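You operate a simulated robot arm through the tools that you are given. There is no shell and no other tool. Be economical: measure what you need, move in short steps, check, and stop when the job is done.

Carry out the task below with a simulated robot arm. There is one attempt and no reset: what you move stays moved.

JOB
Gather the rivets with the magnet, strip them into the 11 mm bin and brush the grit away.
Fine: put both tools back.
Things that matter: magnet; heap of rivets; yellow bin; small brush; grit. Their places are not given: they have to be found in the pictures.

The check looks at the end state, three seconds after you hand in, the way a careful person would. Anything else that was tipped, shoved, dropped, spilled or broken makes it a failure.

ROBOT AND FRAMES
A 7-joint arm with a two-finger parallel gripper, fixed in place. Base frame: the origin is at the foot of the arm, x ahead of it, y to its left, z up; the work surface is at about z = 0. Units: m, rad, N and s.
With the tool pointing down near the work surface it reaches from about 0.24 to 0.62 m from the base axis. Its first joint turns from -1.152 to 1.152 rad. Payload 2.6 kg.
Tool frame: the origin (TCP) lies between the finger pads and is the grasp point; the fingertips stand 0.03 m ahead of it; z points along the fingers, y is the line along which they close. Largest opening 0.094 m; finger width 0.028, thickness 0.01; the body of the gripper, 0.05 by 0.096 m, starts 0.055 m behind the TCP.
Orientation is that of the tool frame in the base frame, as [roll, pitch, yaw] about the fixed x, y, z axes, in that order (R = Rz(yaw) Ry(pitch) Rx(roll)). With the fingers straight down and closing along the base's y, the tool's x points along the base's -x, its y along +y and its z along -z.

CONTROLS
- The arm moves only by the tool step_arm. Its argument "rows" is a list of rows, each an object of numbers (a shift or turn left out is 0, a gripper value left out holds the last): "dx", "dy", "dz": the shift along the tool's x, y, z in m; "rx", "ry", "rz": the turn, a rotation vector about the tool's x, y, z in rad. In form: [{"dx": .., "dy": .., "dz": .., "rx": .., "ry": .., "rz": ..}, ...]. A call has 1 to 8 rows; each row is the pose to reach, as a shift and turn from the pose commanded when the call began, along the tool's axes at that moment. "fingers" is the finger opening in m, from 0 to 0.094, set as the call begins (left out, the last holds). Rows are played at 5 a second. More than 0.05 m and 0.15 rad between two rows, or a gripper value outside its range, and nothing of the call is played. Where a pose cannot be reached the arm comes as near as it can. A force on the tool above 40 N (or 10 N above the force at the start of the call, whichever is more), or a blocked arm, ends the call early, and 0.2 s more pass. The fingers move at their own pace (about 0.072 m/s each) and stop on an object; they squeeze with about 37 N. The grip force told is the motor's: it shows also when the fingers shut on nothing. Time passes only in rows, and 0.2 s behind the last, so rows that repeat a pose let the fingers close. The reply holds the time, the measured pose of the TCP, the force on the tool along the base axes, the opening and the grip force, in the units named above and with some noise.
- Cameras (640 x 400 px; columns grow to the right, rows downward): "scene" is fixed at [0.0405, 0.4356, 0.5695]; the picture's right is [-0.74, -0.68, 0.00], its down [-0.35, 0.38, -0.86] and it looks along [0.58, -0.63, -0.51] (base axes); focal length 344 px, centre (320, 200). "wrist" rides on the gripper at [-0.037, 0, -0.058] in the tool frame; the picture's right is [0.00, -1.00, 0.00], its down [0.97, 0.00, -0.24] and it looks along [0.24, 0.00, 0.97] (tool axes); focal length 218 px, centre (320, 200).
- grab_frame(camera): a new picture of that camera. The clock stands still meanwhile.
- locate(camera, pixels): there is no depth. For up to 12 entries [column, row, z] of the newest picture of that camera ("zoom" is the newest enlarged one), the place [x, y] in the base frame at which the ray of that pixel passes the height z, good to about 0.002 m. The clock stands still meanwhile.
- inspect(camera, box): a new picture of the part [left, top, right, bottom] of that camera's present view, enlarged. The clock stands still meanwhile.
- job_done(): hands the job in; it is judged then, once.

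Work in short steps. Measure before you move; look again where a grasp or a placing could have gone wrong, and mend it. You have 80 turns and 38 pictures in all, those below and enlarged ones among them. Open the gripper and draw the arm clear of the work before you hand the job in, unless the task says otherwise; then end with one line.

The tools are called after "Call:" by a JSON object that holds its "method" and its "body". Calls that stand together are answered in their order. step_arm: Moves the arm, as the interface text tells. Its arguments: {"type":"object","properties":{"rows":{"type":"array"},"fingers":{"type":"number"}},"required":["rows"]} The other tools are called the same way: grab_frame (camera) takes a picture; locate (camera, pixels) gives the place at which the rays of pixels pass given heights; inspect (camera, box) takes an enlarged picture of a part of a camera's view; job_done () hands the job in.

At the start:

```text
clock: 0.0
tool_pos: [0.4447, -0.1528, 0.2534]
tool_rot: [3.141, 0.002, -3.141]
contact_force: [0.3, 0.5, -0.6]
gripper_width: 0.094
finger_force: 0.1
```

scene: 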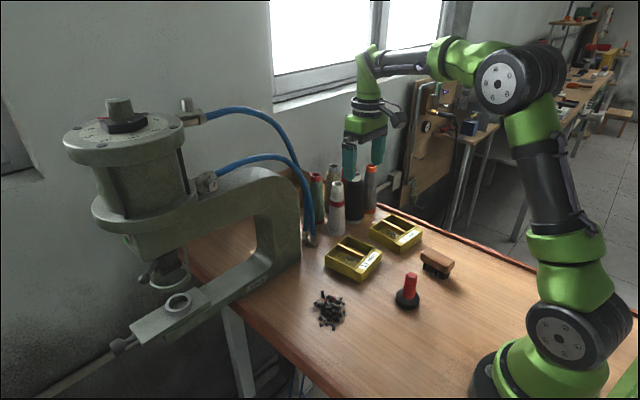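
wrist: 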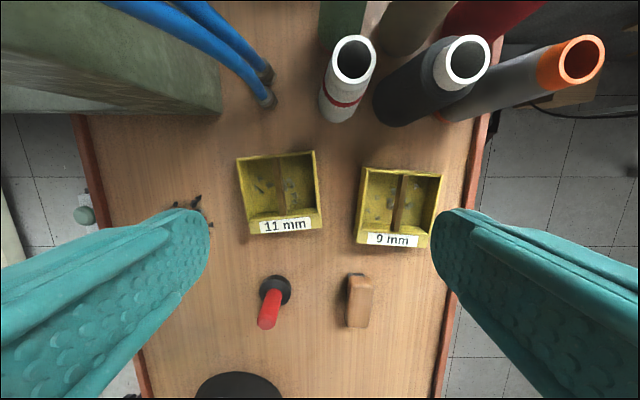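

I see the magnet (red handle, about 408,290 in scene), the brush (436,262), two bins and the heap of rivets (330,310). I'll enlarge these to see details.

Call:
{"method": "inspect", "body": {"camera": "scene", "box": [290, 200, 470, 340]}}

Call:
{"method": "inspect", "body": {"camera": "wrist", "box": [160, 130, 460, 340]}}

```text
2.86 times, centred on (380, 270) of scene
```

zoom: 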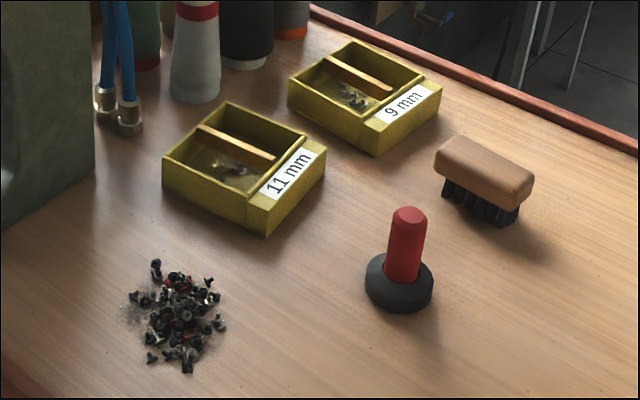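

```text
1.90 times, centred on (310, 235) of wrist
```

zoom: 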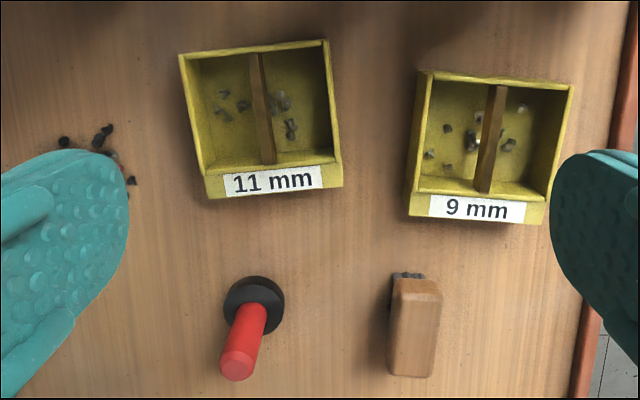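

I'll measure magnet, brush, bins and heap from both cameras at plausible heights.

Call:
{"method": "locate", "body": {"camera": "zoom", "pixels": [[253, 305, 0.015], [237, 366, 0.06], [237, 366, 0.075], [392, 375, 0.04], [434, 375, 0.04], [437, 284, 0.04], [392, 284, 0.04], [183, 55, 0.03], [327, 42, 0.03], [341, 160, 0.03], [200, 175, 0.03], [263, 105, 0.03]]}}

Call:
{"method": "locate", "body": {"camera": "scene", "pixels": [[407.7, 300.5, 0.015], [411, 275, 0.06], [411, 275, 0.075], [330, 310, 0], [318, 307, 0], [347, 313, 0], [334, 329, 0], [322, 293, 0], [312, 308, 0], [436, 257, 0.04], [336, 241, 0.03], [364, 254, 0.03]]}}

```text
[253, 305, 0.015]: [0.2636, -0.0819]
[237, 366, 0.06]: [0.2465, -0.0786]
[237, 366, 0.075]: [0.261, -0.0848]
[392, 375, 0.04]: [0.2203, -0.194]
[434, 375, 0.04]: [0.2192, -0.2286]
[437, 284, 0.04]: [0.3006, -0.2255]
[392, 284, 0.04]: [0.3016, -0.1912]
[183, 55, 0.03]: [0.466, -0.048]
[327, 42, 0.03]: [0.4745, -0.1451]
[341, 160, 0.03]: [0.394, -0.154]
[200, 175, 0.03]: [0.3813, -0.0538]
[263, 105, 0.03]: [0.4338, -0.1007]
```

```text
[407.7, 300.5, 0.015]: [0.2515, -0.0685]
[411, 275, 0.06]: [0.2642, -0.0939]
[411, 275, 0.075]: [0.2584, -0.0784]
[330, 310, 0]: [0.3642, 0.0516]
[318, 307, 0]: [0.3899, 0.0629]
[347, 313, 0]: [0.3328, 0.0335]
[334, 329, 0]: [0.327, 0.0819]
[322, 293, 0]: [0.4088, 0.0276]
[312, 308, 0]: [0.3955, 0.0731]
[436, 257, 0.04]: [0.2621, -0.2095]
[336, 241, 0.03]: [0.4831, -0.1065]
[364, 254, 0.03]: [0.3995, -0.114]
```

The magnet stands at about (0.260,-0.082), about 0.07 tall. I'll move above it at z≈0.16, still clear of everything, for a closer look.

Call:
{"method": "step_arm", "body": {"rows": [{"dx": 0.03, "dy": 0.012, "dz": 0.01}, {"dx": 0.06, "dy": 0.024, "dz": 0.02}, {"dx": 0.09, "dy": 0.036, "dz": 0.035}, {"dx": 0.12, "dy": 0.048, "dz": 0.05}, {"dx": 0.15, "dy": 0.06, "dz": 0.07}, {"dx": 0.175, "dy": 0.068, "dz": 0.08}, {"dx": 0.185, "dy": 0.071, "dz": 0.09}, {"dx": 0.185, "dy": 0.071, "dz": 0.09}], "fingers": 0.094}}

Call:
{"method": "grab_frame", "body": {"camera": "wrist"}}

Call:
{"method": "grab_frame", "body": {"camera": "scene"}}

```text
clock: 1.8
tool_pos: [0.2594, -0.0824, 0.1628]
tool_rot: [-3.141, 0.002, -3.14]
contact_force: [0.3, 0.0, -0.1]
gripper_width: 0.0939
finger_force: 0.0
```

```text
33 pictures are left
```

wrist: 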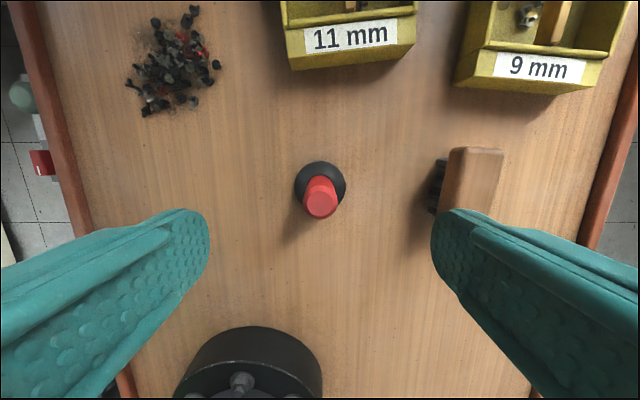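

```text
32 pictures are left
```

scene: 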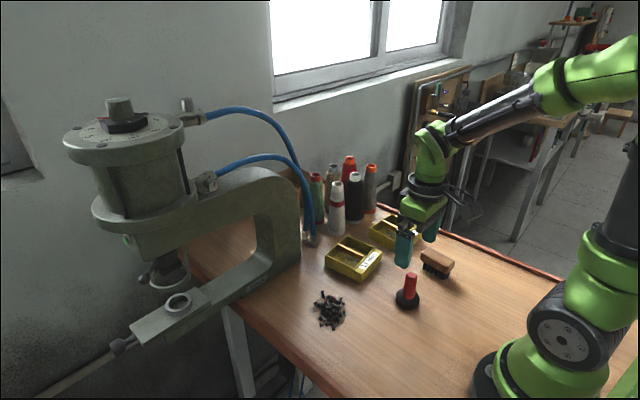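

Locating the magnet's top (320,200 wrist), base disc edges (294..346,185), brush, heap and bin edges from this closer view.

Call:
{"method": "locate", "body": {"camera": "wrist", "pixels": [[321, 204, 0.07], [321, 204, 0.08], [320, 186, 0.015], [294, 186, 0.012], [346, 186, 0.012], [304, 204, 0.07], [338, 204, 0.07], [173, 67, 0.005], [126, 85, 0], [220, 65, 0], [190, 8, 0], [147, 116, 0]]}}

Call:
{"method": "locate", "body": {"camera": "scene", "pixels": [[411, 274, 0.07], [411, 274, 0.075], [407.7, 300, 0.01], [395, 300, 0.01], [420, 300, 0.01]]}}

Call:
{"method": "inspect", "body": {"camera": "scene", "box": [380, 250, 464, 310]}}

```text
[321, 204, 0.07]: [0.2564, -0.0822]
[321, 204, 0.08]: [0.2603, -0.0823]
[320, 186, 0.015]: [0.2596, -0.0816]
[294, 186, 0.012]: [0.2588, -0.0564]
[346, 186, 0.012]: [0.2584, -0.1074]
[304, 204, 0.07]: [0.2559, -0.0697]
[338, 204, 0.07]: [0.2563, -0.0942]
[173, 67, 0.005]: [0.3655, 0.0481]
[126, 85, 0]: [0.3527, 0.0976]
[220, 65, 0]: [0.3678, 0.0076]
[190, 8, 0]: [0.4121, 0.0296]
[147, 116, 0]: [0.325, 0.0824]
```

```text
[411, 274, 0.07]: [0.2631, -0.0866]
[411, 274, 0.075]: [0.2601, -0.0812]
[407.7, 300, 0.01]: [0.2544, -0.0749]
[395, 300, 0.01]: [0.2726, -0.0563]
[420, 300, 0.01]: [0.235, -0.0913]
```

```text
6.67 times, centred on (422, 280) of scene
```

zoom: 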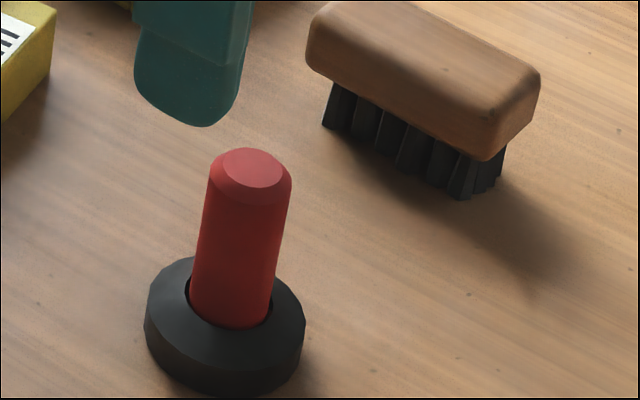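

The magnet is at (0.259,-0.082), handle Ø≈24 mm, top ≈0.077, disc ≈18 mm thick. I descend to z=0.058 (tips at 0.028, above the disc), then close.

Call:
{"method": "step_arm", "body": {"rows": [{"dz": 0.03}, {"dz": 0.06}, {"dz": 0.085}, {"dz": 0.1}, {"dz": 0.105}, {"dz": 0.105}]}}

Call:
{"method": "step_arm", "body": {"rows": [{"dz": 0}, {"dz": 0}, {"dz": 0}, {"dz": 0}, {"dz": 0}], "fingers": 0.0}}

Call:
{"method": "step_arm", "body": {"rows": [{"dz": -0.02}, {"dz": -0.045}, {"dz": -0.07}, {"dz": -0.07}]}}

Call:
{"method": "inspect", "body": {"camera": "scene", "box": [360, 220, 472, 310]}}

```text
clock: 3.2
tool_pos: [0.2594, -0.0815, 0.0581]
tool_rot: [3.141, -0.001, 3.14]
contact_force: [-0.1, 0.4, 0.4]
gripper_width: 0.094
finger_force: 0.0
```

```text
clock: 4.4
tool_pos: [0.2598, -0.0808, 0.0587]
tool_rot: [3.141, 0.002, 3.14]
contact_force: [-0.8, 1.2, -0.4]
gripper_width: 0.0243
finger_force: 37.5
```

```text
clock: 5.4
tool_pos: [0.259, -0.0812, 0.1288]
tool_rot: [-3.142, 0.0, 3.141]
contact_force: [-0.1, -0.4, -2.8]
gripper_width: 0.0244
finger_force: 36.7
```

```text
4.44 times, centred on (416, 265) of scene
```

zoom: 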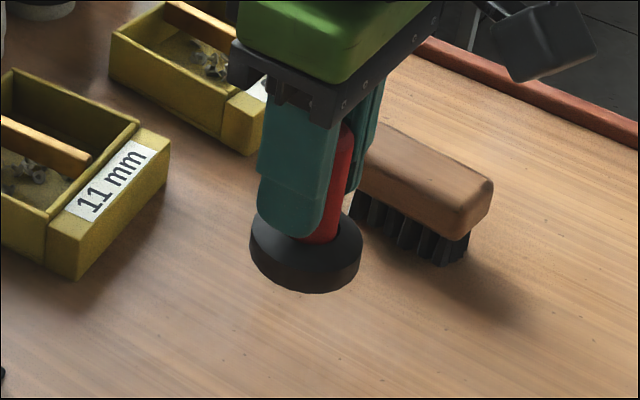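

The magnet is held; its face is 0.058 below the TCP. I move above the heap at (0.365,0.05), still high.

Call:
{"method": "step_arm", "body": {"rows": [{"dx": -0.015, "dy": 0.025}, {"dx": -0.035, "dy": 0.05}, {"dx": -0.055, "dy": 0.075}, {"dx": -0.08, "dy": 0.1}, {"dx": -0.1, "dy": 0.122}, {"dx": -0.106, "dy": 0.131}, {"dx": -0.106, "dy": 0.131}]}}

Call:
{"method": "grab_frame", "body": {"camera": "wrist"}}

Call:
{"method": "inspect", "body": {"camera": "scene", "box": [282, 250, 394, 340]}}

```text
clock: 7.0
tool_pos: [0.3659, 0.0486, 0.1268]
tool_rot: [3.141, 0.0, 3.14]
contact_force: [-0.4, 0.0, -3.6]
gripper_width: 0.0242
finger_force: 37.3
```

```text
29 pictures are left
```

wrist: 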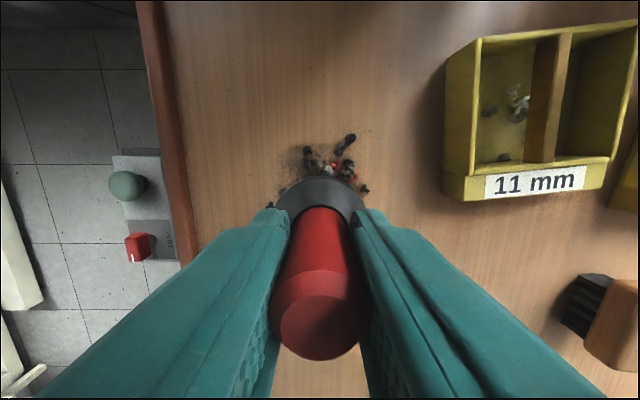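

```text
4.44 times, centred on (338, 295) of scene
```

zoom: 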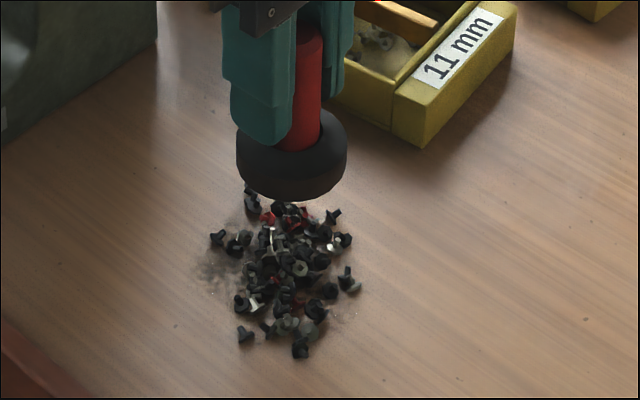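

Lowering in two stages so the face comes to about 0.014 above the table over the heap.

Call:
{"method": "step_arm", "body": {"rows": [{"dz": 0.015}, {"dz": 0.03}, {"dz": 0.04}, {"dz": 0.048}, {"dz": 0.053}, {"dz": 0.053}]}}

Call:
{"method": "inspect", "body": {"camera": "scene", "box": [282, 250, 394, 340]}}

```text
clock: 8.4
tool_pos: [0.366, 0.0497, 0.0748]
tool_rot: [3.141, 0.001, -3.141]
contact_force: [1.1, 0.1, -2.1]
gripper_width: 0.0242
finger_force: 37.4
```

```text
4.44 times, centred on (338, 295) of scene
```

zoom: 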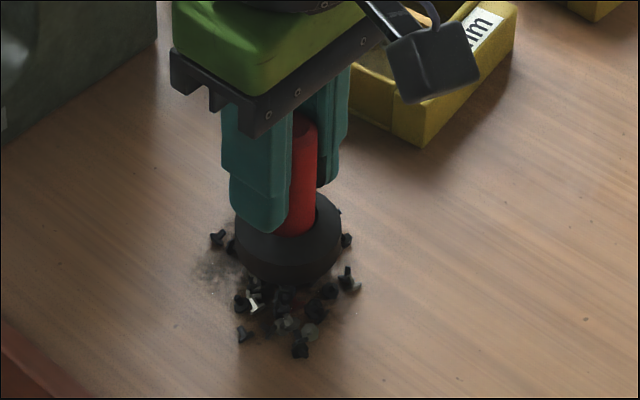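

Face ≈0.016. I lower 7 mm more, pause, then lift 4 cm to see what sticks.

Call:
{"method": "step_arm", "body": {"rows": [{"dz": 0.004}, {"dz": 0.007}, {"dz": 0.007}, {"dz": -0.01}, {"dz": -0.035}, {"dz": -0.06}, {"dz": -0.06}]}}

Call:
{"method": "inspect", "body": {"camera": "scene", "box": [282, 250, 394, 340]}}

```text
clock: 10.0
tool_pos: [0.366, 0.0486, 0.1353]
tool_rot: [3.141, -0.001, 3.14]
contact_force: [0.7, 1.1, -2.4]
gripper_width: 0.0245
finger_force: 37.4
```

```text
4.44 times, centred on (338, 295) of scene
```

zoom: 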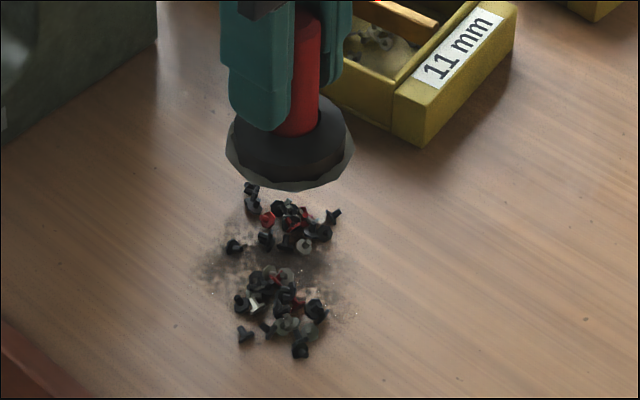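

A middle swath was picked up (grey clump under the disc). Two groups remain at zoom (290,225) and (280,310); locating them.

Call:
{"method": "locate", "body": {"camera": "zoom", "pixels": [[290, 225, 0.005], [250, 190, 0], [332, 216, 0], [232, 246, 0], [305, 245, 0], [280, 305, 0.005], [240, 305, 0], [242, 333, 0], [300, 350, 0], [318, 310, 0], [275, 275, 0]]}}

Call:
{"method": "inspect", "body": {"camera": "wrist", "box": [240, 90, 400, 220]}}

```text
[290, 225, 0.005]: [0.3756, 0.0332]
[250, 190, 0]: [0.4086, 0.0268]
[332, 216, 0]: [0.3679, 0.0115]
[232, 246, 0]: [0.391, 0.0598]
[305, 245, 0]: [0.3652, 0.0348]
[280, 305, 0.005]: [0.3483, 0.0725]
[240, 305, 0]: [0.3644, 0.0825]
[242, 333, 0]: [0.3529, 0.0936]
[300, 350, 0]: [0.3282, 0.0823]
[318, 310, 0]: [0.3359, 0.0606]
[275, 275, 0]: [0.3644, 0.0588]
```

```text
3.08 times, centred on (320, 155) of wrist
```

zoom: 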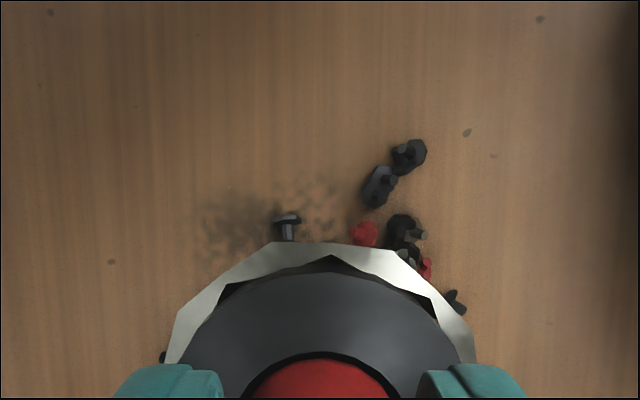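

Dipping next at (0.378,0.032), then lifting.

Call:
{"method": "step_arm", "body": {"rows": [{"dx": -0.012, "dy": -0.017}, {"dx": -0.012, "dy": -0.017, "dz": 0.03}, {"dx": -0.012, "dy": -0.017, "dz": 0.05}, {"dx": -0.012, "dy": -0.017, "dz": 0.06}, {"dx": -0.012, "dy": -0.017, "dz": 0.066}, {"dx": -0.012, "dy": -0.017, "dz": 0.066}]}}

Call:
{"method": "step_arm", "body": {"rows": [{"dz": -0.015}, {"dz": -0.04}, {"dz": -0.065}, {"dz": -0.065}]}}

Call:
{"method": "inspect", "body": {"camera": "scene", "box": [282, 250, 394, 340]}}

```text
clock: 11.4
tool_pos: [0.3788, 0.0341, 0.0698]
tool_rot: [-3.142, 0.001, 3.141]
contact_force: [0.0, 0.1, -2.6]
gripper_width: 0.0242
finger_force: 36.8
```

```text
clock: 12.4
tool_pos: [0.3783, 0.0323, 0.1343]
tool_rot: [3.141, 0.001, -3.141]
contact_force: [0.1, -0.1, -3.1]
gripper_width: 0.0242
finger_force: 36.7
```

```text
4.44 times, centred on (338, 295) of scene
```

zoom: 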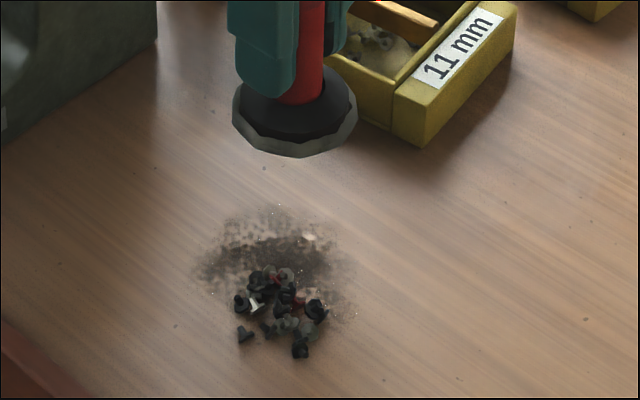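

The upper group, red ones included, is collected. Now the last group at (0.346,0.076).

Call:
{"method": "step_arm", "body": {"rows": [{"dx": 0.016, "dy": 0.022}, {"dx": 0.032, "dy": 0.043}, {"dx": 0.032, "dy": 0.043, "dz": 0.03}, {"dx": 0.032, "dy": 0.043, "dz": 0.05}, {"dx": 0.032, "dy": 0.043, "dz": 0.06}, {"dx": 0.032, "dy": 0.043, "dz": 0.065}, {"dx": 0.032, "dy": 0.043, "dz": 0.065}]}}

Call:
{"method": "step_arm", "body": {"rows": [{"dz": -0.015}, {"dz": -0.04}, {"dz": -0.065}, {"dz": -0.065}]}}

Call:
{"method": "inspect", "body": {"camera": "scene", "box": [282, 250, 394, 340]}}

```text
clock: 14.0
tool_pos: [0.3463, 0.0766, 0.0677]
tool_rot: [-3.14, 0.001, 3.142]
contact_force: [-0.1, 0.3, -3.0]
gripper_width: 0.0243
finger_force: 37.1
```

```text
clock: 15.0
tool_pos: [0.3457, 0.0752, 0.135]
tool_rot: [3.141, 0.002, 3.14]
contact_force: [-0.6, 0.0, -2.1]
gripper_width: 0.0242
finger_force: 37.0
```

```text
4.44 times, centred on (338, 295) of scene
```

zoom: 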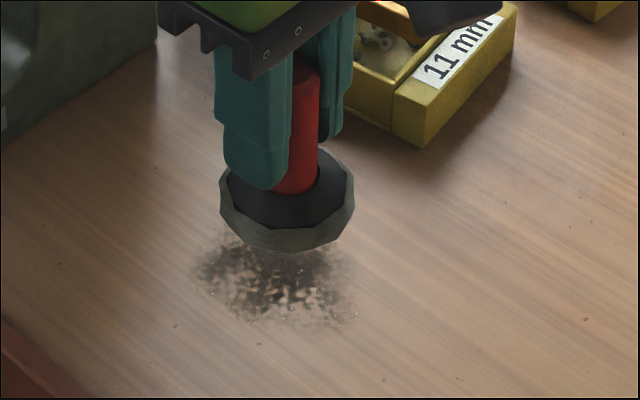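

All rivets cling to the magnet and only grit remains. I raise a little, move toward the bin and take pictures to triangulate the bar.

Call:
{"method": "step_arm", "body": {"rows": [{"dx": 0.01, "dy": -0.02, "dz": -0.01}, {"dx": 0.02, "dy": -0.045, "dz": -0.02}, {"dx": 0.03, "dy": -0.075, "dz": -0.03}, {"dx": 0.04, "dy": -0.11, "dz": -0.04}, {"dx": 0.045, "dy": -0.14, "dz": -0.045}, {"dx": 0.045, "dy": -0.15, "dz": -0.045}, {"dx": 0.045, "dy": -0.15, "dz": -0.045}]}}

Call:
{"method": "grab_frame", "body": {"camera": "wrist"}}

Call:
{"method": "inspect", "body": {"camera": "scene", "box": [304, 225, 400, 290]}}

```text
clock: 16.6
tool_pos: [0.3007, -0.0737, 0.1801]
tool_rot: [-3.141, 0.001, -3.141]
contact_force: [0.1, -0.4, -3.0]
gripper_width: 0.0243
finger_force: 36.9
```

```text
22 pictures are left
```

wrist: 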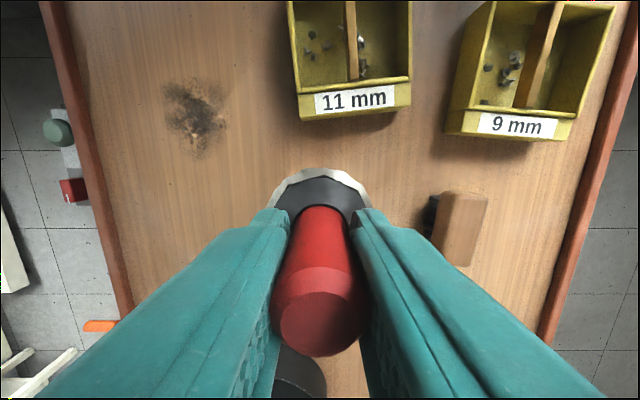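

```text
6.15 times, centred on (352, 258) of scene
```

zoom: 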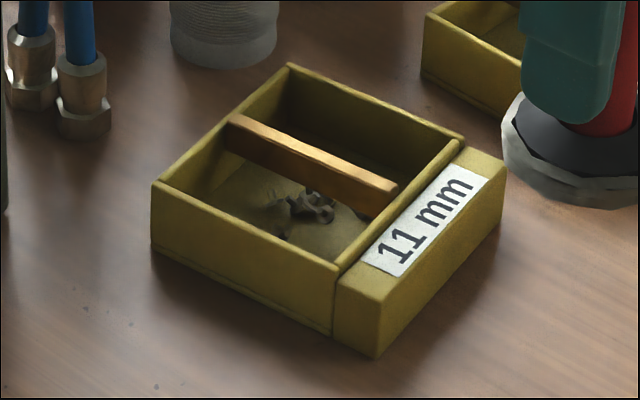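

Triangulating the rim corner (338,265 zoom / 297,90 wrist) and the bar's near end (390,190 zoom / 354,79 wrist) over heights.

Call:
{"method": "locate", "body": {"camera": "zoom", "pixels": [[338, 267, 0.03], [338, 267, 0.04], [338, 267, 0.05], [388, 190, 0.03], [388, 190, 0.04], [388, 190, 0.05], [463, 140, 0.04], [237, 118, 0.04], [155, 184, 0.04], [290, 66, 0.04], [376, 357, 0], [152, 250, 0]]}}

Call:
{"method": "locate", "body": {"camera": "wrist", "pixels": [[298, 90, 0.03], [298, 90, 0.04], [298, 90, 0.05], [353, 79, 0.03], [353, 79, 0.04], [353, 79, 0.05], [411, 80, 0.03], [411, 80, 0.04], [411, 80, 0.05], [351, 20, 0.04]]}}

```text
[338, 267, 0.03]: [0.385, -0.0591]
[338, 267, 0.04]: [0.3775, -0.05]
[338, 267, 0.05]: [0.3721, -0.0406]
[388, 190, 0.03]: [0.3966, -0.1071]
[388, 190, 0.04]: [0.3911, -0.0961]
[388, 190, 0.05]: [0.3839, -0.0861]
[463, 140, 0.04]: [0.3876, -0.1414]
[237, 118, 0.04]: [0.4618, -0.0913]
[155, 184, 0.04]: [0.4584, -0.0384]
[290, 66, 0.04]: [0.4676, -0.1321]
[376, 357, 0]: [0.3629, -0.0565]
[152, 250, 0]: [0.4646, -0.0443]
```

```text
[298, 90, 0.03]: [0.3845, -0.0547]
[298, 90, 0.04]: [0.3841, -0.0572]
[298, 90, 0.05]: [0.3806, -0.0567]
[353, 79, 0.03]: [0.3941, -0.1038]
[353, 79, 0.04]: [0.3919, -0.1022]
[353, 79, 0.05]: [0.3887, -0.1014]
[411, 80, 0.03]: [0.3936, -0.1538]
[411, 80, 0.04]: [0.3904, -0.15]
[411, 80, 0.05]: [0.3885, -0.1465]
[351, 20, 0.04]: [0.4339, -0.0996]
```

Rim and bar tops are at z≈0.034; the bar runs from (0.393,-0.103) to (0.465,-0.098). I go over the left compartment (0.428,-0.076) at height first.

Call:
{"method": "step_arm", "body": {"rows": [{"dx": -0.025}, {"dx": -0.055}, {"dx": -0.085, "dz": 0.01}, {"dx": -0.11, "dz": 0.02}, {"dx": -0.127, "dy": -0.002, "dz": 0.03}, {"dx": -0.127, "dy": -0.002, "dz": 0.03}]}}

Call:
{"method": "step_arm", "body": {"rows": [{"dz": 0.015}, {"dz": 0.03}, {"dz": 0.042}, {"dz": 0.042}]}}

Call:
{"method": "inspect", "body": {"camera": "scene", "box": [290, 180, 420, 290]}}

```text
clock: 18.0
tool_pos: [0.427, -0.0759, 0.1503]
tool_rot: [3.141, 0.001, 3.141]
contact_force: [0.9, 0.0, -2.3]
gripper_width: 0.0239
finger_force: 37.5
```

```text
clock: 19.0
tool_pos: [0.4291, -0.0762, 0.1072]
tool_rot: [-3.14, 0.002, 3.141]
contact_force: [0.4, 0.9, -1.9]
gripper_width: 0.0245
finger_force: 37.0
```

```text
3.64 times, centred on (355, 235) of scene
```

zoom: 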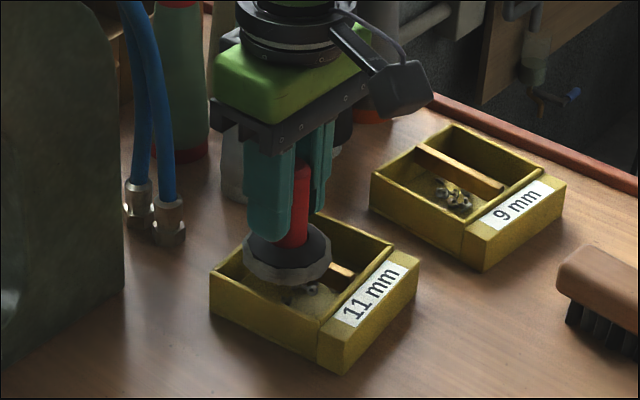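

Clear all round. I lower to TCP z≈0.096 (face ≈4 mm above the bar) and drag across the bar toward -y.

Call:
{"method": "step_arm", "body": {"rows": [{"dz": 0.006}, {"dz": 0.011}, {"dz": 0.011, "dy": -0.012}, {"dz": 0.011, "dy": -0.024}, {"dz": 0.011, "dy": -0.036}, {"dz": 0.011, "dy": -0.046}, {"dz": 0.011, "dy": -0.046}]}}

Call:
{"method": "inspect", "body": {"camera": "scene", "box": [290, 200, 420, 290]}}

```text
clock: 20.6
tool_pos: [0.4279, -0.1226, 0.0963]
tool_rot: [3.141, 0.003, -3.141]
contact_force: [-1.0, 5.8, 16.2]
gripper_width: 0.024
finger_force: 36.9
```

```text
4.44 times, centred on (355, 245) of scene
```

zoom: 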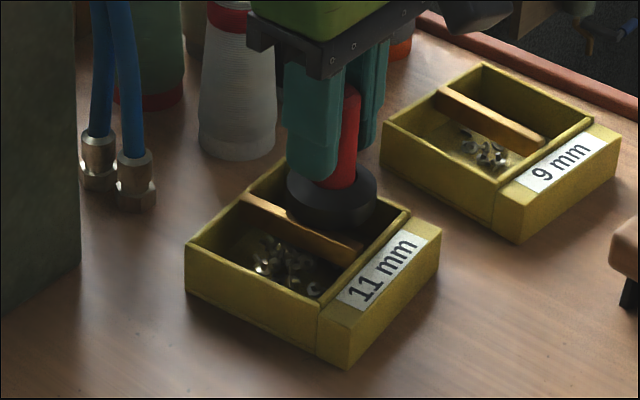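

The rivets have dropped into the left compartment and the disc looks clean; a 16 N contact shows. I lift straight up and check.

Call:
{"method": "step_arm", "body": {"rows": [{"dz": -0.015}, {"dz": -0.035}, {"dz": -0.055}, {"dz": -0.055}]}}

Call:
{"method": "inspect", "body": {"camera": "scene", "box": [290, 180, 420, 290]}}

```text
clock: 21.6
tool_pos: [0.4258, -0.123, 0.152]
tool_rot: [-3.141, 0.001, -3.141]
contact_force: [-0.5, 0.2, -2.9]
gripper_width: 0.0244
finger_force: 37.5
```

```text
3.64 times, centred on (355, 235) of scene
```

zoom: 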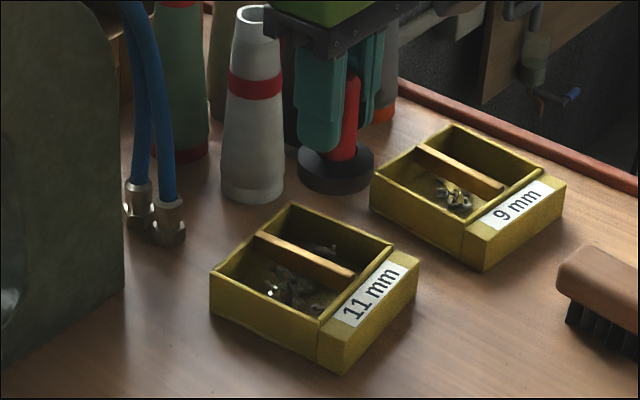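

The disc is clean, rivets are in the 11 mm bin and the bin hasn't shifted. Back to the magnet's original spot (0.2594,-0.0815), high.

Call:
{"method": "step_arm", "body": {"rows": [{"dx": 0.025, "dy": 0.006}, {"dx": 0.055, "dy": 0.013}, {"dx": 0.085, "dy": 0.02}, {"dx": 0.115, "dy": 0.028}, {"dx": 0.145, "dy": 0.036}, {"dx": 0.168, "dy": 0.0412}, {"dx": 0.168, "dy": 0.0412}]}}

Call:
{"method": "step_arm", "body": {"rows": [{"dz": 0.03}, {"dz": 0.055}, {"dz": 0.075}, {"dz": 0.083}, {"dz": 0.087}, {"dz": 0.087}]}}

Call:
{"method": "inspect", "body": {"camera": "scene", "box": [360, 240, 460, 320]}}

```text
clock: 23.2
tool_pos: [0.2594, -0.0787, 0.1516]
tool_rot: [3.141, 0.001, -3.141]
contact_force: [-0.2, -0.7, -2.3]
gripper_width: 0.0239
finger_force: 37.1
```

```text
clock: 24.6
tool_pos: [0.2604, -0.0811, 0.0646]
tool_rot: [3.142, 0.003, 3.141]
contact_force: [0.5, 0.0, -2.0]
gripper_width: 0.024
finger_force: 37.0
```

```text
5.00 times, centred on (410, 280) of scene
```

zoom: 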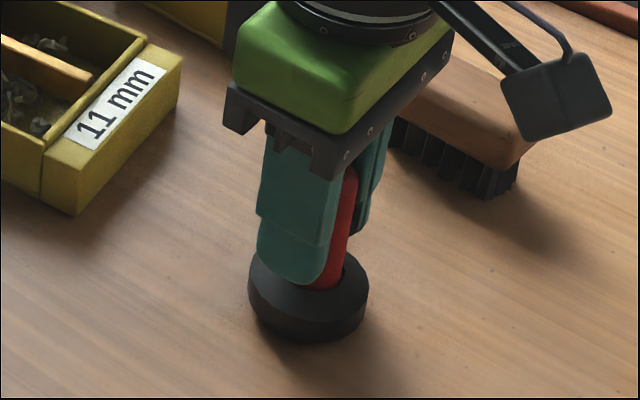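

A small gap remains, without contact. I lower slowly by 1.5 mm steps watching the force.

Call:
{"method": "step_arm", "body": {"rows": [{"dz": 0.0015}, {"dz": 0.003}, {"dz": 0.0045}, {"dz": 0.0045}]}}

Call:
{"method": "step_arm", "body": {"rows": [{"dz": 0.0007}, {"dz": 0.0013}, {"dz": 0.0013}]}}

```text
clock: 25.6
tool_pos: [0.2599, -0.081, 0.0596]
tool_rot: [-3.141, 0.0, 3.141]
contact_force: [0.1, -0.4, -3.1]
gripper_width: 0.0241
finger_force: 37.1
```

```text
clock: 26.4
tool_pos: [0.2599, -0.0803, 0.0596]
tool_rot: [3.142, 0.002, 3.14]
contact_force: [-6.0, -0.4, 19.5]
gripper_width: 0.0241
finger_force: 37.1
```

Now in contact (19.5 N). I back off a hair, open and rise.

Call:
{"method": "step_arm", "body": {"rows": [{"dz": -0.0008}, {"dz": -0.0008}]}}

Call:
{"method": "step_arm", "body": {"rows": [{"dz": 0}, {"dz": 0}, {"dz": 0}, {"dz": -0.02}, {"dz": -0.05}, {"dz": -0.08}, {"dz": -0.1}, {"dz": -0.1}], "fingers": 0.08}}

Call:
{"method": "grab_frame", "body": {"camera": "wrist"}}

Call:
{"method": "inspect", "body": {"camera": "scene", "box": [370, 240, 470, 310]}}

```text
clock: 27.0
tool_pos: [0.2597, -0.0798, 0.0591]
tool_rot: [3.141, 0.0, -3.141]
contact_force: [-0.3, -1.8, 1.2]
gripper_width: 0.024
finger_force: 37.4
```

```text
clock: 28.8
tool_pos: [0.2589, -0.0822, 0.1594]
tool_rot: [-3.142, 0.002, -3.141]
contact_force: [-0.2, 0.3, 0.2]
gripper_width: 0.0802
finger_force: 0.0
```

```text
16 pictures are left
```

wrist: 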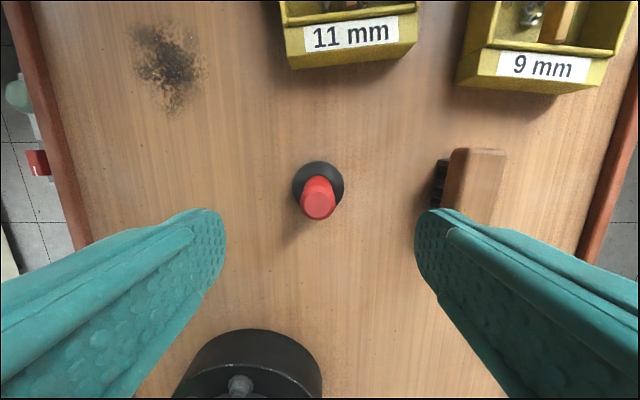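

```text
5.71 times, centred on (420, 275) of scene
```

zoom: 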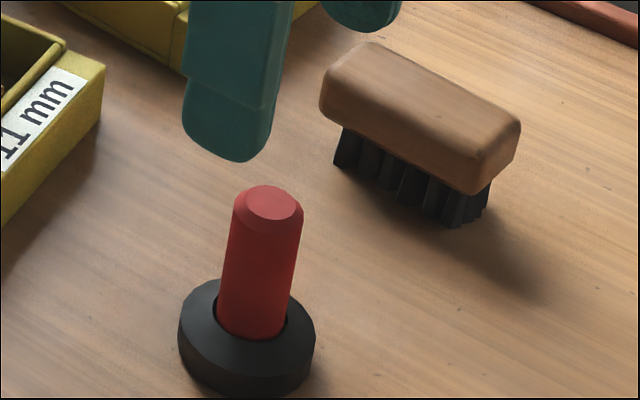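

The magnet stands upright in its place. I move above the brush at about (0.262,-0.21).

Call:
{"method": "step_arm", "body": {"rows": [{"dx": 0, "dy": -0.03}, {"dx": 0, "dy": -0.06}, {"dx": -0.003, "dy": -0.09}, {"dx": -0.003, "dy": -0.115}, {"dx": -0.003, "dy": -0.128}, {"dx": -0.003, "dy": -0.128}], "fingers": 0.094}}

Call:
{"method": "grab_frame", "body": {"camera": "wrist"}}

Call:
{"method": "inspect", "body": {"camera": "scene", "box": [404, 240, 468, 285]}}

```text
clock: 30.2
tool_pos: [0.2629, -0.2087, 0.1585]
tool_rot: [-3.141, 0.004, -3.141]
contact_force: [-0.7, 0.3, 0.4]
gripper_width: 0.0942
finger_force: 0.0
```

```text
14 pictures are left
```

wrist: 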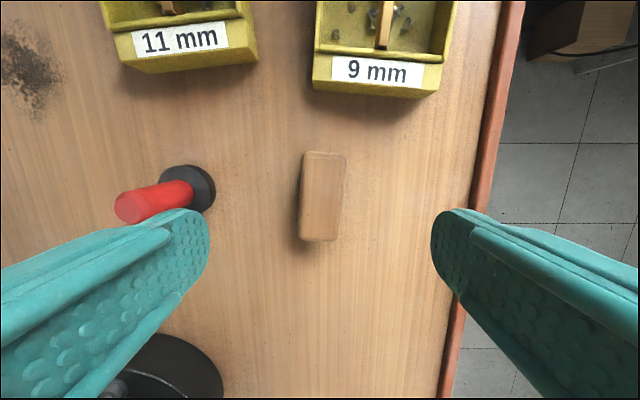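

```text
8.89 times, centred on (436, 262) of scene
```

zoom: 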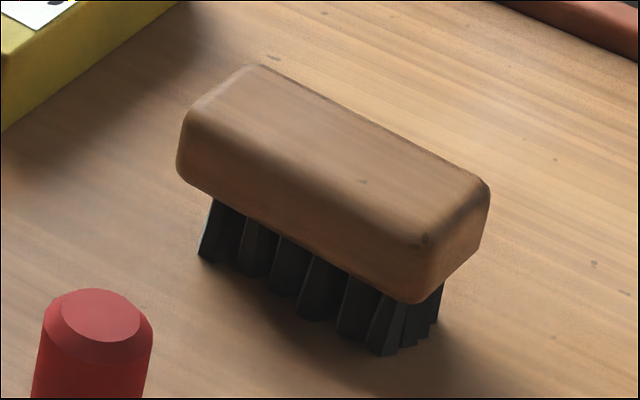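

Measuring the brush: corners in wrist (303,152),(346,154),(337,241),(298,238) and scene zoom points for its height.

Call:
{"method": "locate", "body": {"camera": "wrist", "pixels": [[303, 152, 0.04], [346, 154, 0.04], [337, 241, 0.04], [299, 238, 0.04], [303, 152, 0.05], [337, 241, 0.05], [346, 154, 0.05], [299, 238, 0.05]]}}

Call:
{"method": "locate", "body": {"camera": "zoom", "pixels": [[482, 178, 0.04], [482, 178, 0.05], [425, 245, 0.04], [425, 245, 0.05], [255, 68, 0.04], [255, 68, 0.05], [195, 110, 0.04], [195, 110, 0.05], [385, 355, 0], [203, 258, 0], [418, 302, 0.02], [418, 302, 0.03]]}}

```text
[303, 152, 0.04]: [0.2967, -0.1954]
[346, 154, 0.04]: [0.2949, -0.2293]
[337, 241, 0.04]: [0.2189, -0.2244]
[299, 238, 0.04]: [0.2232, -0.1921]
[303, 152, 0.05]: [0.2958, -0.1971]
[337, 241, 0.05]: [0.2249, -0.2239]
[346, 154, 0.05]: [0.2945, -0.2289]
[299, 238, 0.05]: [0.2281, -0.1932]
```

```text
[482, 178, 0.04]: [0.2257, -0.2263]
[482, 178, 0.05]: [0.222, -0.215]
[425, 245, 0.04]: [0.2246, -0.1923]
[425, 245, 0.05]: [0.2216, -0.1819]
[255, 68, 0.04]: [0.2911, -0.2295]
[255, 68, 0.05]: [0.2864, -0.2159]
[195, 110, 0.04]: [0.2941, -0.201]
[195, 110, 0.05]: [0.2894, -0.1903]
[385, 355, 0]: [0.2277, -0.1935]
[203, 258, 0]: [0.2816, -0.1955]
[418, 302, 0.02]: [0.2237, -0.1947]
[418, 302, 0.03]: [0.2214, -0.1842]
```

The brush top is z≈0.040, centred (0.2585,-0.2105), 34 mm wide, yaw ≈ -0.045. I align and descend to TCP z=0.043, then close.

Call:
{"method": "step_arm", "body": {"rows": [{"dx": 0.004, "dy": -0.0018, "dz": 0.03, "rz": 0.045}, {"dx": 0.004, "dy": -0.0018, "dz": 0.06, "rz": 0.045}, {"dx": 0.004, "dy": -0.0018, "dz": 0.09, "rz": 0.045}, {"dx": 0.004, "dy": -0.0018, "dz": 0.108, "rz": 0.045}, {"dx": 0.004, "dy": -0.0018, "dz": 0.1155, "rz": 0.045}, {"dx": 0.004, "dy": -0.0018, "dz": 0.1155, "rz": 0.045}]}}

Call:
{"method": "step_arm", "body": {"rows": [{"dz": 0}, {"dz": 0}, {"dz": 0}, {"dz": 0}, {"dz": 0}], "fingers": 0.0}}

Call:
{"method": "step_arm", "body": {"rows": [{"dz": -0.02}, {"dz": -0.05}, {"dz": -0.08}, {"dz": -0.1}, {"dz": -0.1}]}}

Call:
{"method": "grab_frame", "body": {"camera": "scene"}}

```text
clock: 31.6
tool_pos: [0.2577, -0.2115, 0.0431]
tool_rot: [-3.141, 0.002, 3.096]
contact_force: [0.4, -0.1, -0.5]
gripper_width: 0.094
finger_force: 0.0
```

```text
clock: 32.8
tool_pos: [0.2587, -0.2115, 0.0443]
tool_rot: [-3.142, 0.001, 3.096]
contact_force: [-0.3, 1.6, 1.4]
gripper_width: 0.0398
finger_force: 37.0
```

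```text
clock: 34.0
tool_pos: [0.2586, -0.2102, 0.1443]
tool_rot: [3.141, -0.001, 3.096]
contact_force: [-0.3, -1.3, -1.0]
gripper_width: 0.0398
finger_force: 36.7
```

```text
12 pictures are left
```

scene: 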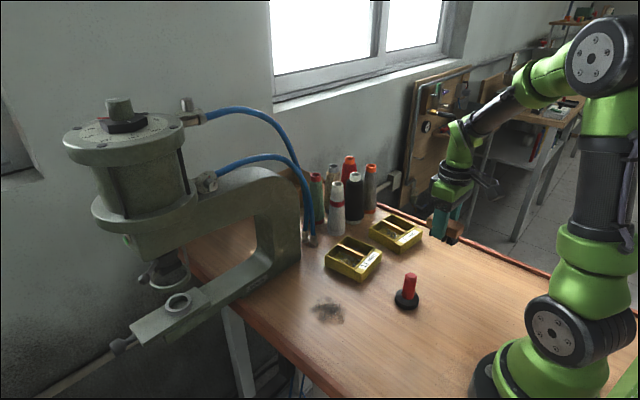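

The brush is held. I locate the table's left edge and the grit extents before planning the sweep.

Call:
{"method": "locate", "body": {"camera": "scene", "pixels": [[240, 314, 0], [270, 345, 0], [300, 376, 0], [312, 300, 0], [312, 318, 0], [340, 323, 0], [345, 308, 0], [330, 296, 0], [265, 285, 0]]}}

Call:
{"method": "inspect", "body": {"camera": "scene", "box": [230, 260, 390, 370]}}

```text
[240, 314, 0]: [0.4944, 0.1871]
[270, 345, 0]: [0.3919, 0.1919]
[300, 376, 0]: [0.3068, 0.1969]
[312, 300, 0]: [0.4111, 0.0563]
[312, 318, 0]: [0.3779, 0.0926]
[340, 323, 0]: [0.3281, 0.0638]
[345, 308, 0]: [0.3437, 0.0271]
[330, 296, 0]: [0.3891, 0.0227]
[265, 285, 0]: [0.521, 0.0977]
```

```text
3.64 times, centred on (310, 315) of scene
```

zoom: 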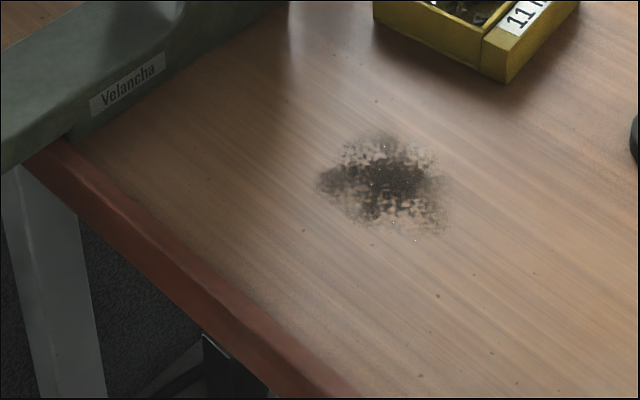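

Grit spans x 0.32–0.415, y 0.01–0.10; the table edge is at y≈0.18. I carry the brush over, above the magnet, to (0.39,-0.005) and straighten the yaw.

Call:
{"method": "step_arm", "body": {"rows": [{"dx": -0.015, "dy": 0.026, "dz": -0.015, "rz": -0.02}, {"dx": -0.032, "dy": 0.055, "dz": -0.02, "rz": -0.045}, {"dx": -0.05, "dy": 0.088, "dz": -0.02, "rz": -0.045}, {"dx": -0.07, "dy": 0.122, "dz": -0.02, "rz": -0.045}, {"dx": -0.09, "dy": 0.156, "dz": -0.02, "rz": -0.045}, {"dx": -0.108, "dy": 0.187, "dz": -0.02, "rz": -0.045}, {"dx": -0.122, "dy": 0.211, "dz": -0.02, "rz": -0.045}, {"dx": -0.122, "dy": 0.211, "dz": -0.02, "rz": -0.045}]}}

Call:
{"method": "step_arm", "body": {"rows": [{"dz": 0.03}, {"dz": 0.06}, {"dz": 0.09}, {"dz": 0.108}, {"dz": 0.115}, {"dz": 0.115}]}}

```text
clock: 35.8
tool_pos: [0.3909, -0.0045, 0.1632]
tool_rot: [-3.141, 0.001, 3.14]
contact_force: [0.4, -0.1, -0.6]
gripper_width: 0.0399
finger_force: 36.8
```

```text
clock: 37.2
tool_pos: [0.3902, -0.0048, 0.0501]
tool_rot: [-3.141, 0.003, -3.141]
contact_force: [0.3, 0.1, -1.5]
gripper_width: 0.0398
finger_force: 36.7
```

Bristles ≈5 mm above the table. I lower 6 mm for light contact and check the force.

Call:
{"method": "step_arm", "body": {"rows": [{"dz": 0.003}, {"dz": 0.006}, {"dz": 0.006}]}}

```text
clock: 38.0
tool_pos: [0.3904, -0.0054, 0.0445]
tool_rot: [3.142, 0.0, 3.141]
contact_force: [-4.8, 0.2, 9.2]
gripper_width: 0.0399
finger_force: 37.0
```

Light contact (9 N). Sweep +y to about y=0.15 along this lane, then lift slightly.

Call:
{"method": "step_arm", "body": {"rows": [{"dy": 0.022}, {"dy": 0.044}, {"dy": 0.066}, {"dy": 0.088}, {"dy": 0.11}, {"dy": 0.132}, {"dy": 0.15}, {"dy": 0.15, "dz": -0.03}]}}

Call:
{"method": "inspect", "body": {"camera": "scene", "box": [230, 260, 390, 370]}}

```text
clock: 39.8
tool_pos: [0.3894, 0.1453, 0.0743]
tool_rot: [3.141, -0.004, -3.141]
contact_force: [0.1, -0.5, -1.6]
gripper_width: 0.0396
finger_force: 36.8
```

```text
3.64 times, centred on (310, 315) of scene
```

zoom: 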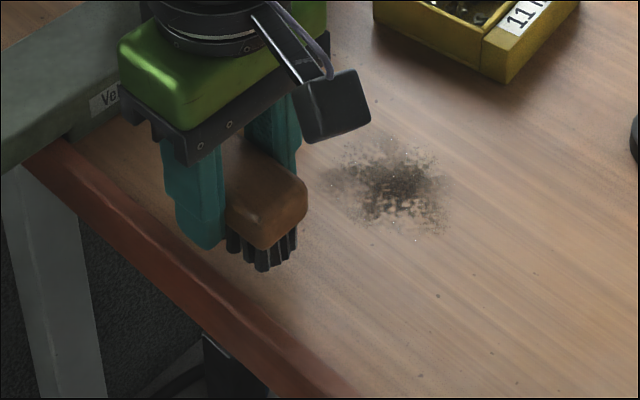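

The grit on that lane has faded but not vanished, so several strokes are needed. I return lifted and stroke along the x=0.35 lane.

Call:
{"method": "step_arm", "body": {"rows": [{"dx": 0.01, "dy": -0.045}, {"dx": 0.03, "dy": -0.09}, {"dx": 0.04, "dy": -0.13}, {"dx": 0.04, "dy": -0.148}, {"dx": 0.04, "dy": -0.148, "dz": 0.018}, {"dx": 0.04, "dy": -0.148, "dz": 0.026}, {"dx": 0.04, "dy": -0.148, "dz": 0.0305}, {"dx": 0.04, "dy": -0.148, "dz": 0.0305}]}}

Call:
{"method": "step_arm", "body": {"rows": [{"dy": 0.022}, {"dy": 0.044}, {"dy": 0.066}, {"dy": 0.088}, {"dy": 0.11}, {"dy": 0.132}, {"dy": 0.15}, {"dy": 0.15, "dz": -0.03}]}}

Call:
{"method": "step_arm", "body": {"rows": [{"dx": -0.01, "dy": -0.045}, {"dx": -0.02, "dy": -0.09}, {"dx": -0.02, "dy": -0.13}, {"dx": -0.02, "dy": -0.148}, {"dx": -0.02, "dy": -0.148, "dz": 0.018}, {"dx": -0.02, "dy": -0.148, "dz": 0.026}, {"dx": -0.02, "dy": -0.148, "dz": 0.0303}, {"dx": -0.02, "dy": -0.148, "dz": 0.0303}]}}

Call:
{"method": "step_arm", "body": {"rows": [{"dy": 0.022}, {"dy": 0.044}, {"dy": 0.066}, {"dy": 0.088}, {"dy": 0.11}, {"dy": 0.132}, {"dy": 0.15}, {"dy": 0.15, "dz": -0.03}]}}

Call:
{"method": "inspect", "body": {"camera": "scene", "box": [230, 260, 390, 370]}}

```text
clock: 41.6
tool_pos: [0.3501, -0.0039, 0.0425]
tool_rot: [-3.141, 0.004, -3.141]
contact_force: [-7.3, -0.7, 34.0]
gripper_width: 0.0398
finger_force: 37.0
```

```text
clock: 43.4
tool_pos: [0.3465, 0.1462, 0.0733]
tool_rot: [-3.141, -0.003, -3.139]
contact_force: [0.3, -0.3, -0.8]
gripper_width: 0.0399
finger_force: 37.1
```

```text
clock: 45.2
tool_pos: [0.3702, -0.0023, 0.0414]
tool_rot: [3.14, 0.003, -3.142]
contact_force: [0.4, -0.1, -0.3]
gripper_width: 0.0394
finger_force: 36.9
```

```text
clock: 47.0
tool_pos: [0.3702, 0.1469, 0.0733]
tool_rot: [-3.141, 0.003, -3.141]
contact_force: [0.3, -0.3, -0.4]
gripper_width: 0.0397
finger_force: 37.1
```

```text
3.64 times, centred on (310, 315) of scene
```

zoom: 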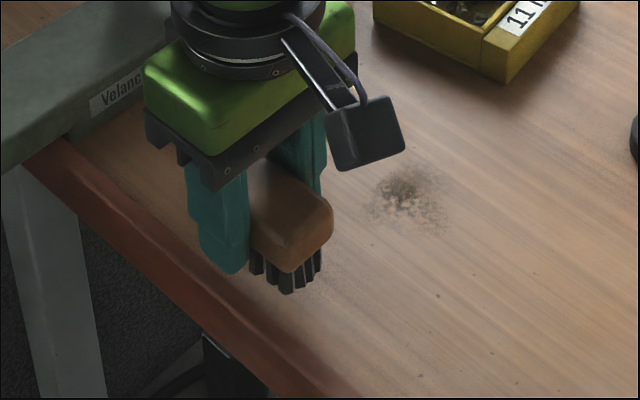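

Most grit is gone; a faint remainder lies around zoom (402,200). Last stroke had almost no pressure (brush slid up ~2 mm in the grip), so I go 1.2 mm lower for two more strokes.

Call:
{"method": "step_arm", "body": {"rows": [{"dx": 0.01, "dy": -0.045}, {"dx": 0.02, "dy": -0.09}, {"dx": 0.02, "dy": -0.13}, {"dx": 0.02, "dy": -0.148}, {"dx": 0.02, "dy": -0.148, "dz": 0.018}, {"dx": 0.02, "dy": -0.148, "dz": 0.026}, {"dx": 0.02, "dy": -0.148, "dz": 0.0313}, {"dx": 0.02, "dy": -0.148, "dz": 0.0313}]}}

Call:
{"method": "step_arm", "body": {"rows": [{"dy": 0.022}, {"dy": 0.044}, {"dy": 0.066}, {"dy": 0.088}, {"dy": 0.11}, {"dy": 0.132}, {"dy": 0.15}, {"dy": 0.15, "dz": -0.03}]}}

Call:
{"method": "step_arm", "body": {"rows": [{"dx": -0.01, "dy": -0.045}, {"dx": -0.02, "dy": -0.09}, {"dx": -0.02, "dy": -0.13}, {"dx": -0.02, "dy": -0.148}, {"dx": -0.02, "dy": -0.148, "dz": 0.018}, {"dx": -0.02, "dy": -0.148, "dz": 0.026}, {"dx": -0.02, "dy": -0.148, "dz": 0.03}, {"dx": -0.02, "dy": -0.148, "dz": 0.03}]}}

Call:
{"method": "step_arm", "body": {"rows": [{"dy": 0.022}, {"dy": 0.044}, {"dy": 0.066}, {"dy": 0.088}, {"dy": 0.11}, {"dy": 0.132}, {"dy": 0.15}, {"dy": 0.15, "dz": -0.03}]}}

Call:
{"method": "inspect", "body": {"camera": "scene", "box": [230, 260, 390, 370]}}

```text
clock: 48.8
tool_pos: [0.3504, -0.0007, 0.0409]
tool_rot: [-3.142, 0.003, 3.14]
contact_force: [-6.3, -1.1, 14.3]
gripper_width: 0.0398
finger_force: 37.3
```

```text
clock: 50.6
tool_pos: [0.3491, 0.1509, 0.0703]
tool_rot: [3.142, -0.002, -3.14]
contact_force: [-1.0, 0.3, -1.3]
gripper_width: 0.0398
finger_force: 37.1
```

```text
clock: 52.4
tool_pos: [0.3713, 0.001, 0.0424]
tool_rot: [3.141, 0.003, 3.141]
contact_force: [-12.3, -1.8, 31.3]
gripper_width: 0.0402
finger_force: 37.1
```

```text
clock: 54.2
tool_pos: [0.3685, 0.1539, 0.0732]
tool_rot: [3.142, -0.002, -3.14]
contact_force: [0.9, 0.2, -0.6]
gripper_width: 0.0397
finger_force: 37.3
```

```text
3.64 times, centred on (310, 315) of scene
```

zoom: 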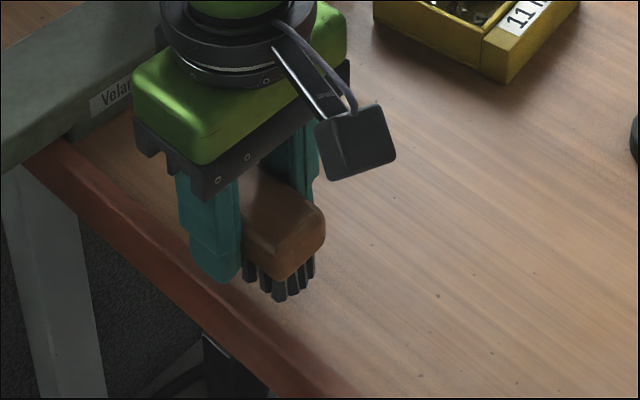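

The grit is gone. I raise the brush, carry it over toward its old spot and look at how it sits in the grip.

Call:
{"method": "step_arm", "body": {"rows": [{"dz": -0.03}, {"dz": -0.06}, {"dz": -0.09}, {"dx": 0.01, "dy": -0.04, "dz": -0.09}, {"dx": 0.02, "dy": -0.08, "dz": -0.09}, {"dx": 0.035, "dy": -0.12, "dz": -0.09}, {"dx": 0.05, "dy": -0.16, "dz": -0.09}, {"dx": 0.06, "dy": -0.195, "dz": -0.09}]}}

Call:
{"method": "step_arm", "body": {"rows": [{"dx": 0.01, "dy": -0.03}, {"dx": 0.02, "dy": -0.06}, {"dx": 0.03, "dy": -0.09}, {"dx": 0.04, "dy": -0.12}, {"dx": 0.049, "dy": -0.15, "rz": 0.03}, {"dx": 0.049, "dy": -0.168, "rz": 0.045}, {"dx": 0.049, "dy": -0.168, "rz": 0.045}]}}

Call:
{"method": "inspect", "body": {"camera": "scene", "box": [390, 190, 490, 290]}}

Call:
{"method": "inspect", "body": {"camera": "scene", "box": [230, 230, 420, 360]}}

```text
clock: 56.0
tool_pos: [0.3116, -0.0409, 0.163]
tool_rot: [3.141, 0.001, -3.139]
contact_force: [-0.1, 0.4, -1.2]
gripper_width: 0.0395
finger_force: 37.0
```

```text
clock: 57.6
tool_pos: [0.2605, -0.21, 0.1607]
tool_rot: [3.141, 0.003, 3.096]
contact_force: [0.1, 0.2, -0.7]
gripper_width: 0.0398
finger_force: 37.2
```

```text
4.00 times, centred on (440, 240) of scene
```

zoom: 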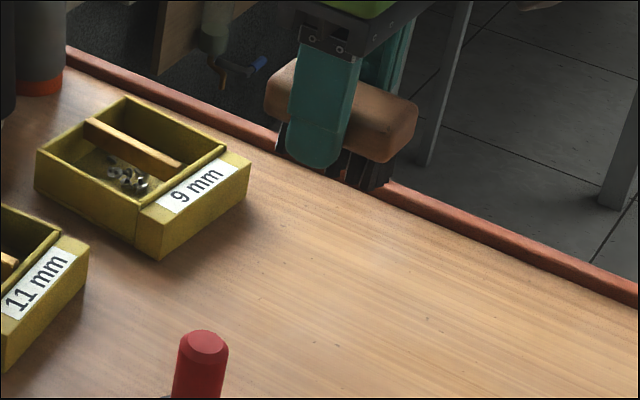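

```text
3.08 times, centred on (325, 295) of scene
```

zoom: 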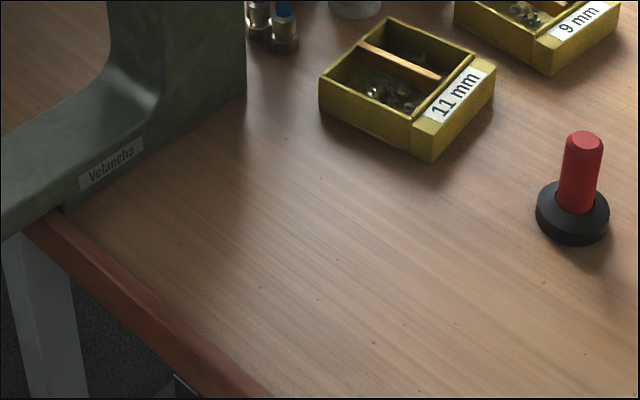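

The table is clean. The brush is nearly level; I lower it at (0.2590,-0.211) to just above the table, then creep down.

Call:
{"method": "step_arm", "body": {"rows": [{"dx": 0.0015, "dz": 0.03}, {"dx": 0.0015, "dz": 0.06}, {"dx": 0.0015, "dz": 0.09}, {"dx": 0.0015, "dz": 0.105}, {"dx": 0.0015, "dz": 0.113}, {"dx": 0.0015, "dz": 0.113}]}}

Call:
{"method": "step_arm", "body": {"rows": [{"dz": 0.0015}, {"dz": 0.003}, {"dz": 0.004}, {"dz": 0.004}]}}

```text
clock: 59.0
tool_pos: [0.2591, -0.2104, 0.0485]
tool_rot: [-3.141, 0.002, 3.096]
contact_force: [-0.4, -0.2, -0.6]
gripper_width: 0.0399
finger_force: 36.5
```

```text
clock: 60.0
tool_pos: [0.2605, -0.2112, 0.0448]
tool_rot: [3.14, 0.001, 3.097]
contact_force: [-0.7, 0.6, -1.1]
gripper_width: 0.0398
finger_force: 37.6
```

No contact yet at z≈0.0445; creeping lower.

Call:
{"method": "step_arm", "body": {"rows": [{"dz": 0.001}, {"dz": 0.002}, {"dz": 0.002}]}}

Call:
{"method": "step_arm", "body": {"rows": [{"dz": 0.0007}, {"dz": 0.0012}, {"dz": 0.0012}]}}

```text
clock: 60.8
tool_pos: [0.261, -0.2111, 0.0425]
tool_rot: [3.141, 0.003, 3.097]
contact_force: [-0.6, -0.4, -0.6]
gripper_width: 0.0401
finger_force: 37.0
```

```text
clock: 61.6
tool_pos: [0.2601, -0.2111, 0.0428]
tool_rot: [-3.14, 0.002, 3.097]
contact_force: [-3.9, -0.8, 18.5]
gripper_width: 0.04
finger_force: 37.3
```

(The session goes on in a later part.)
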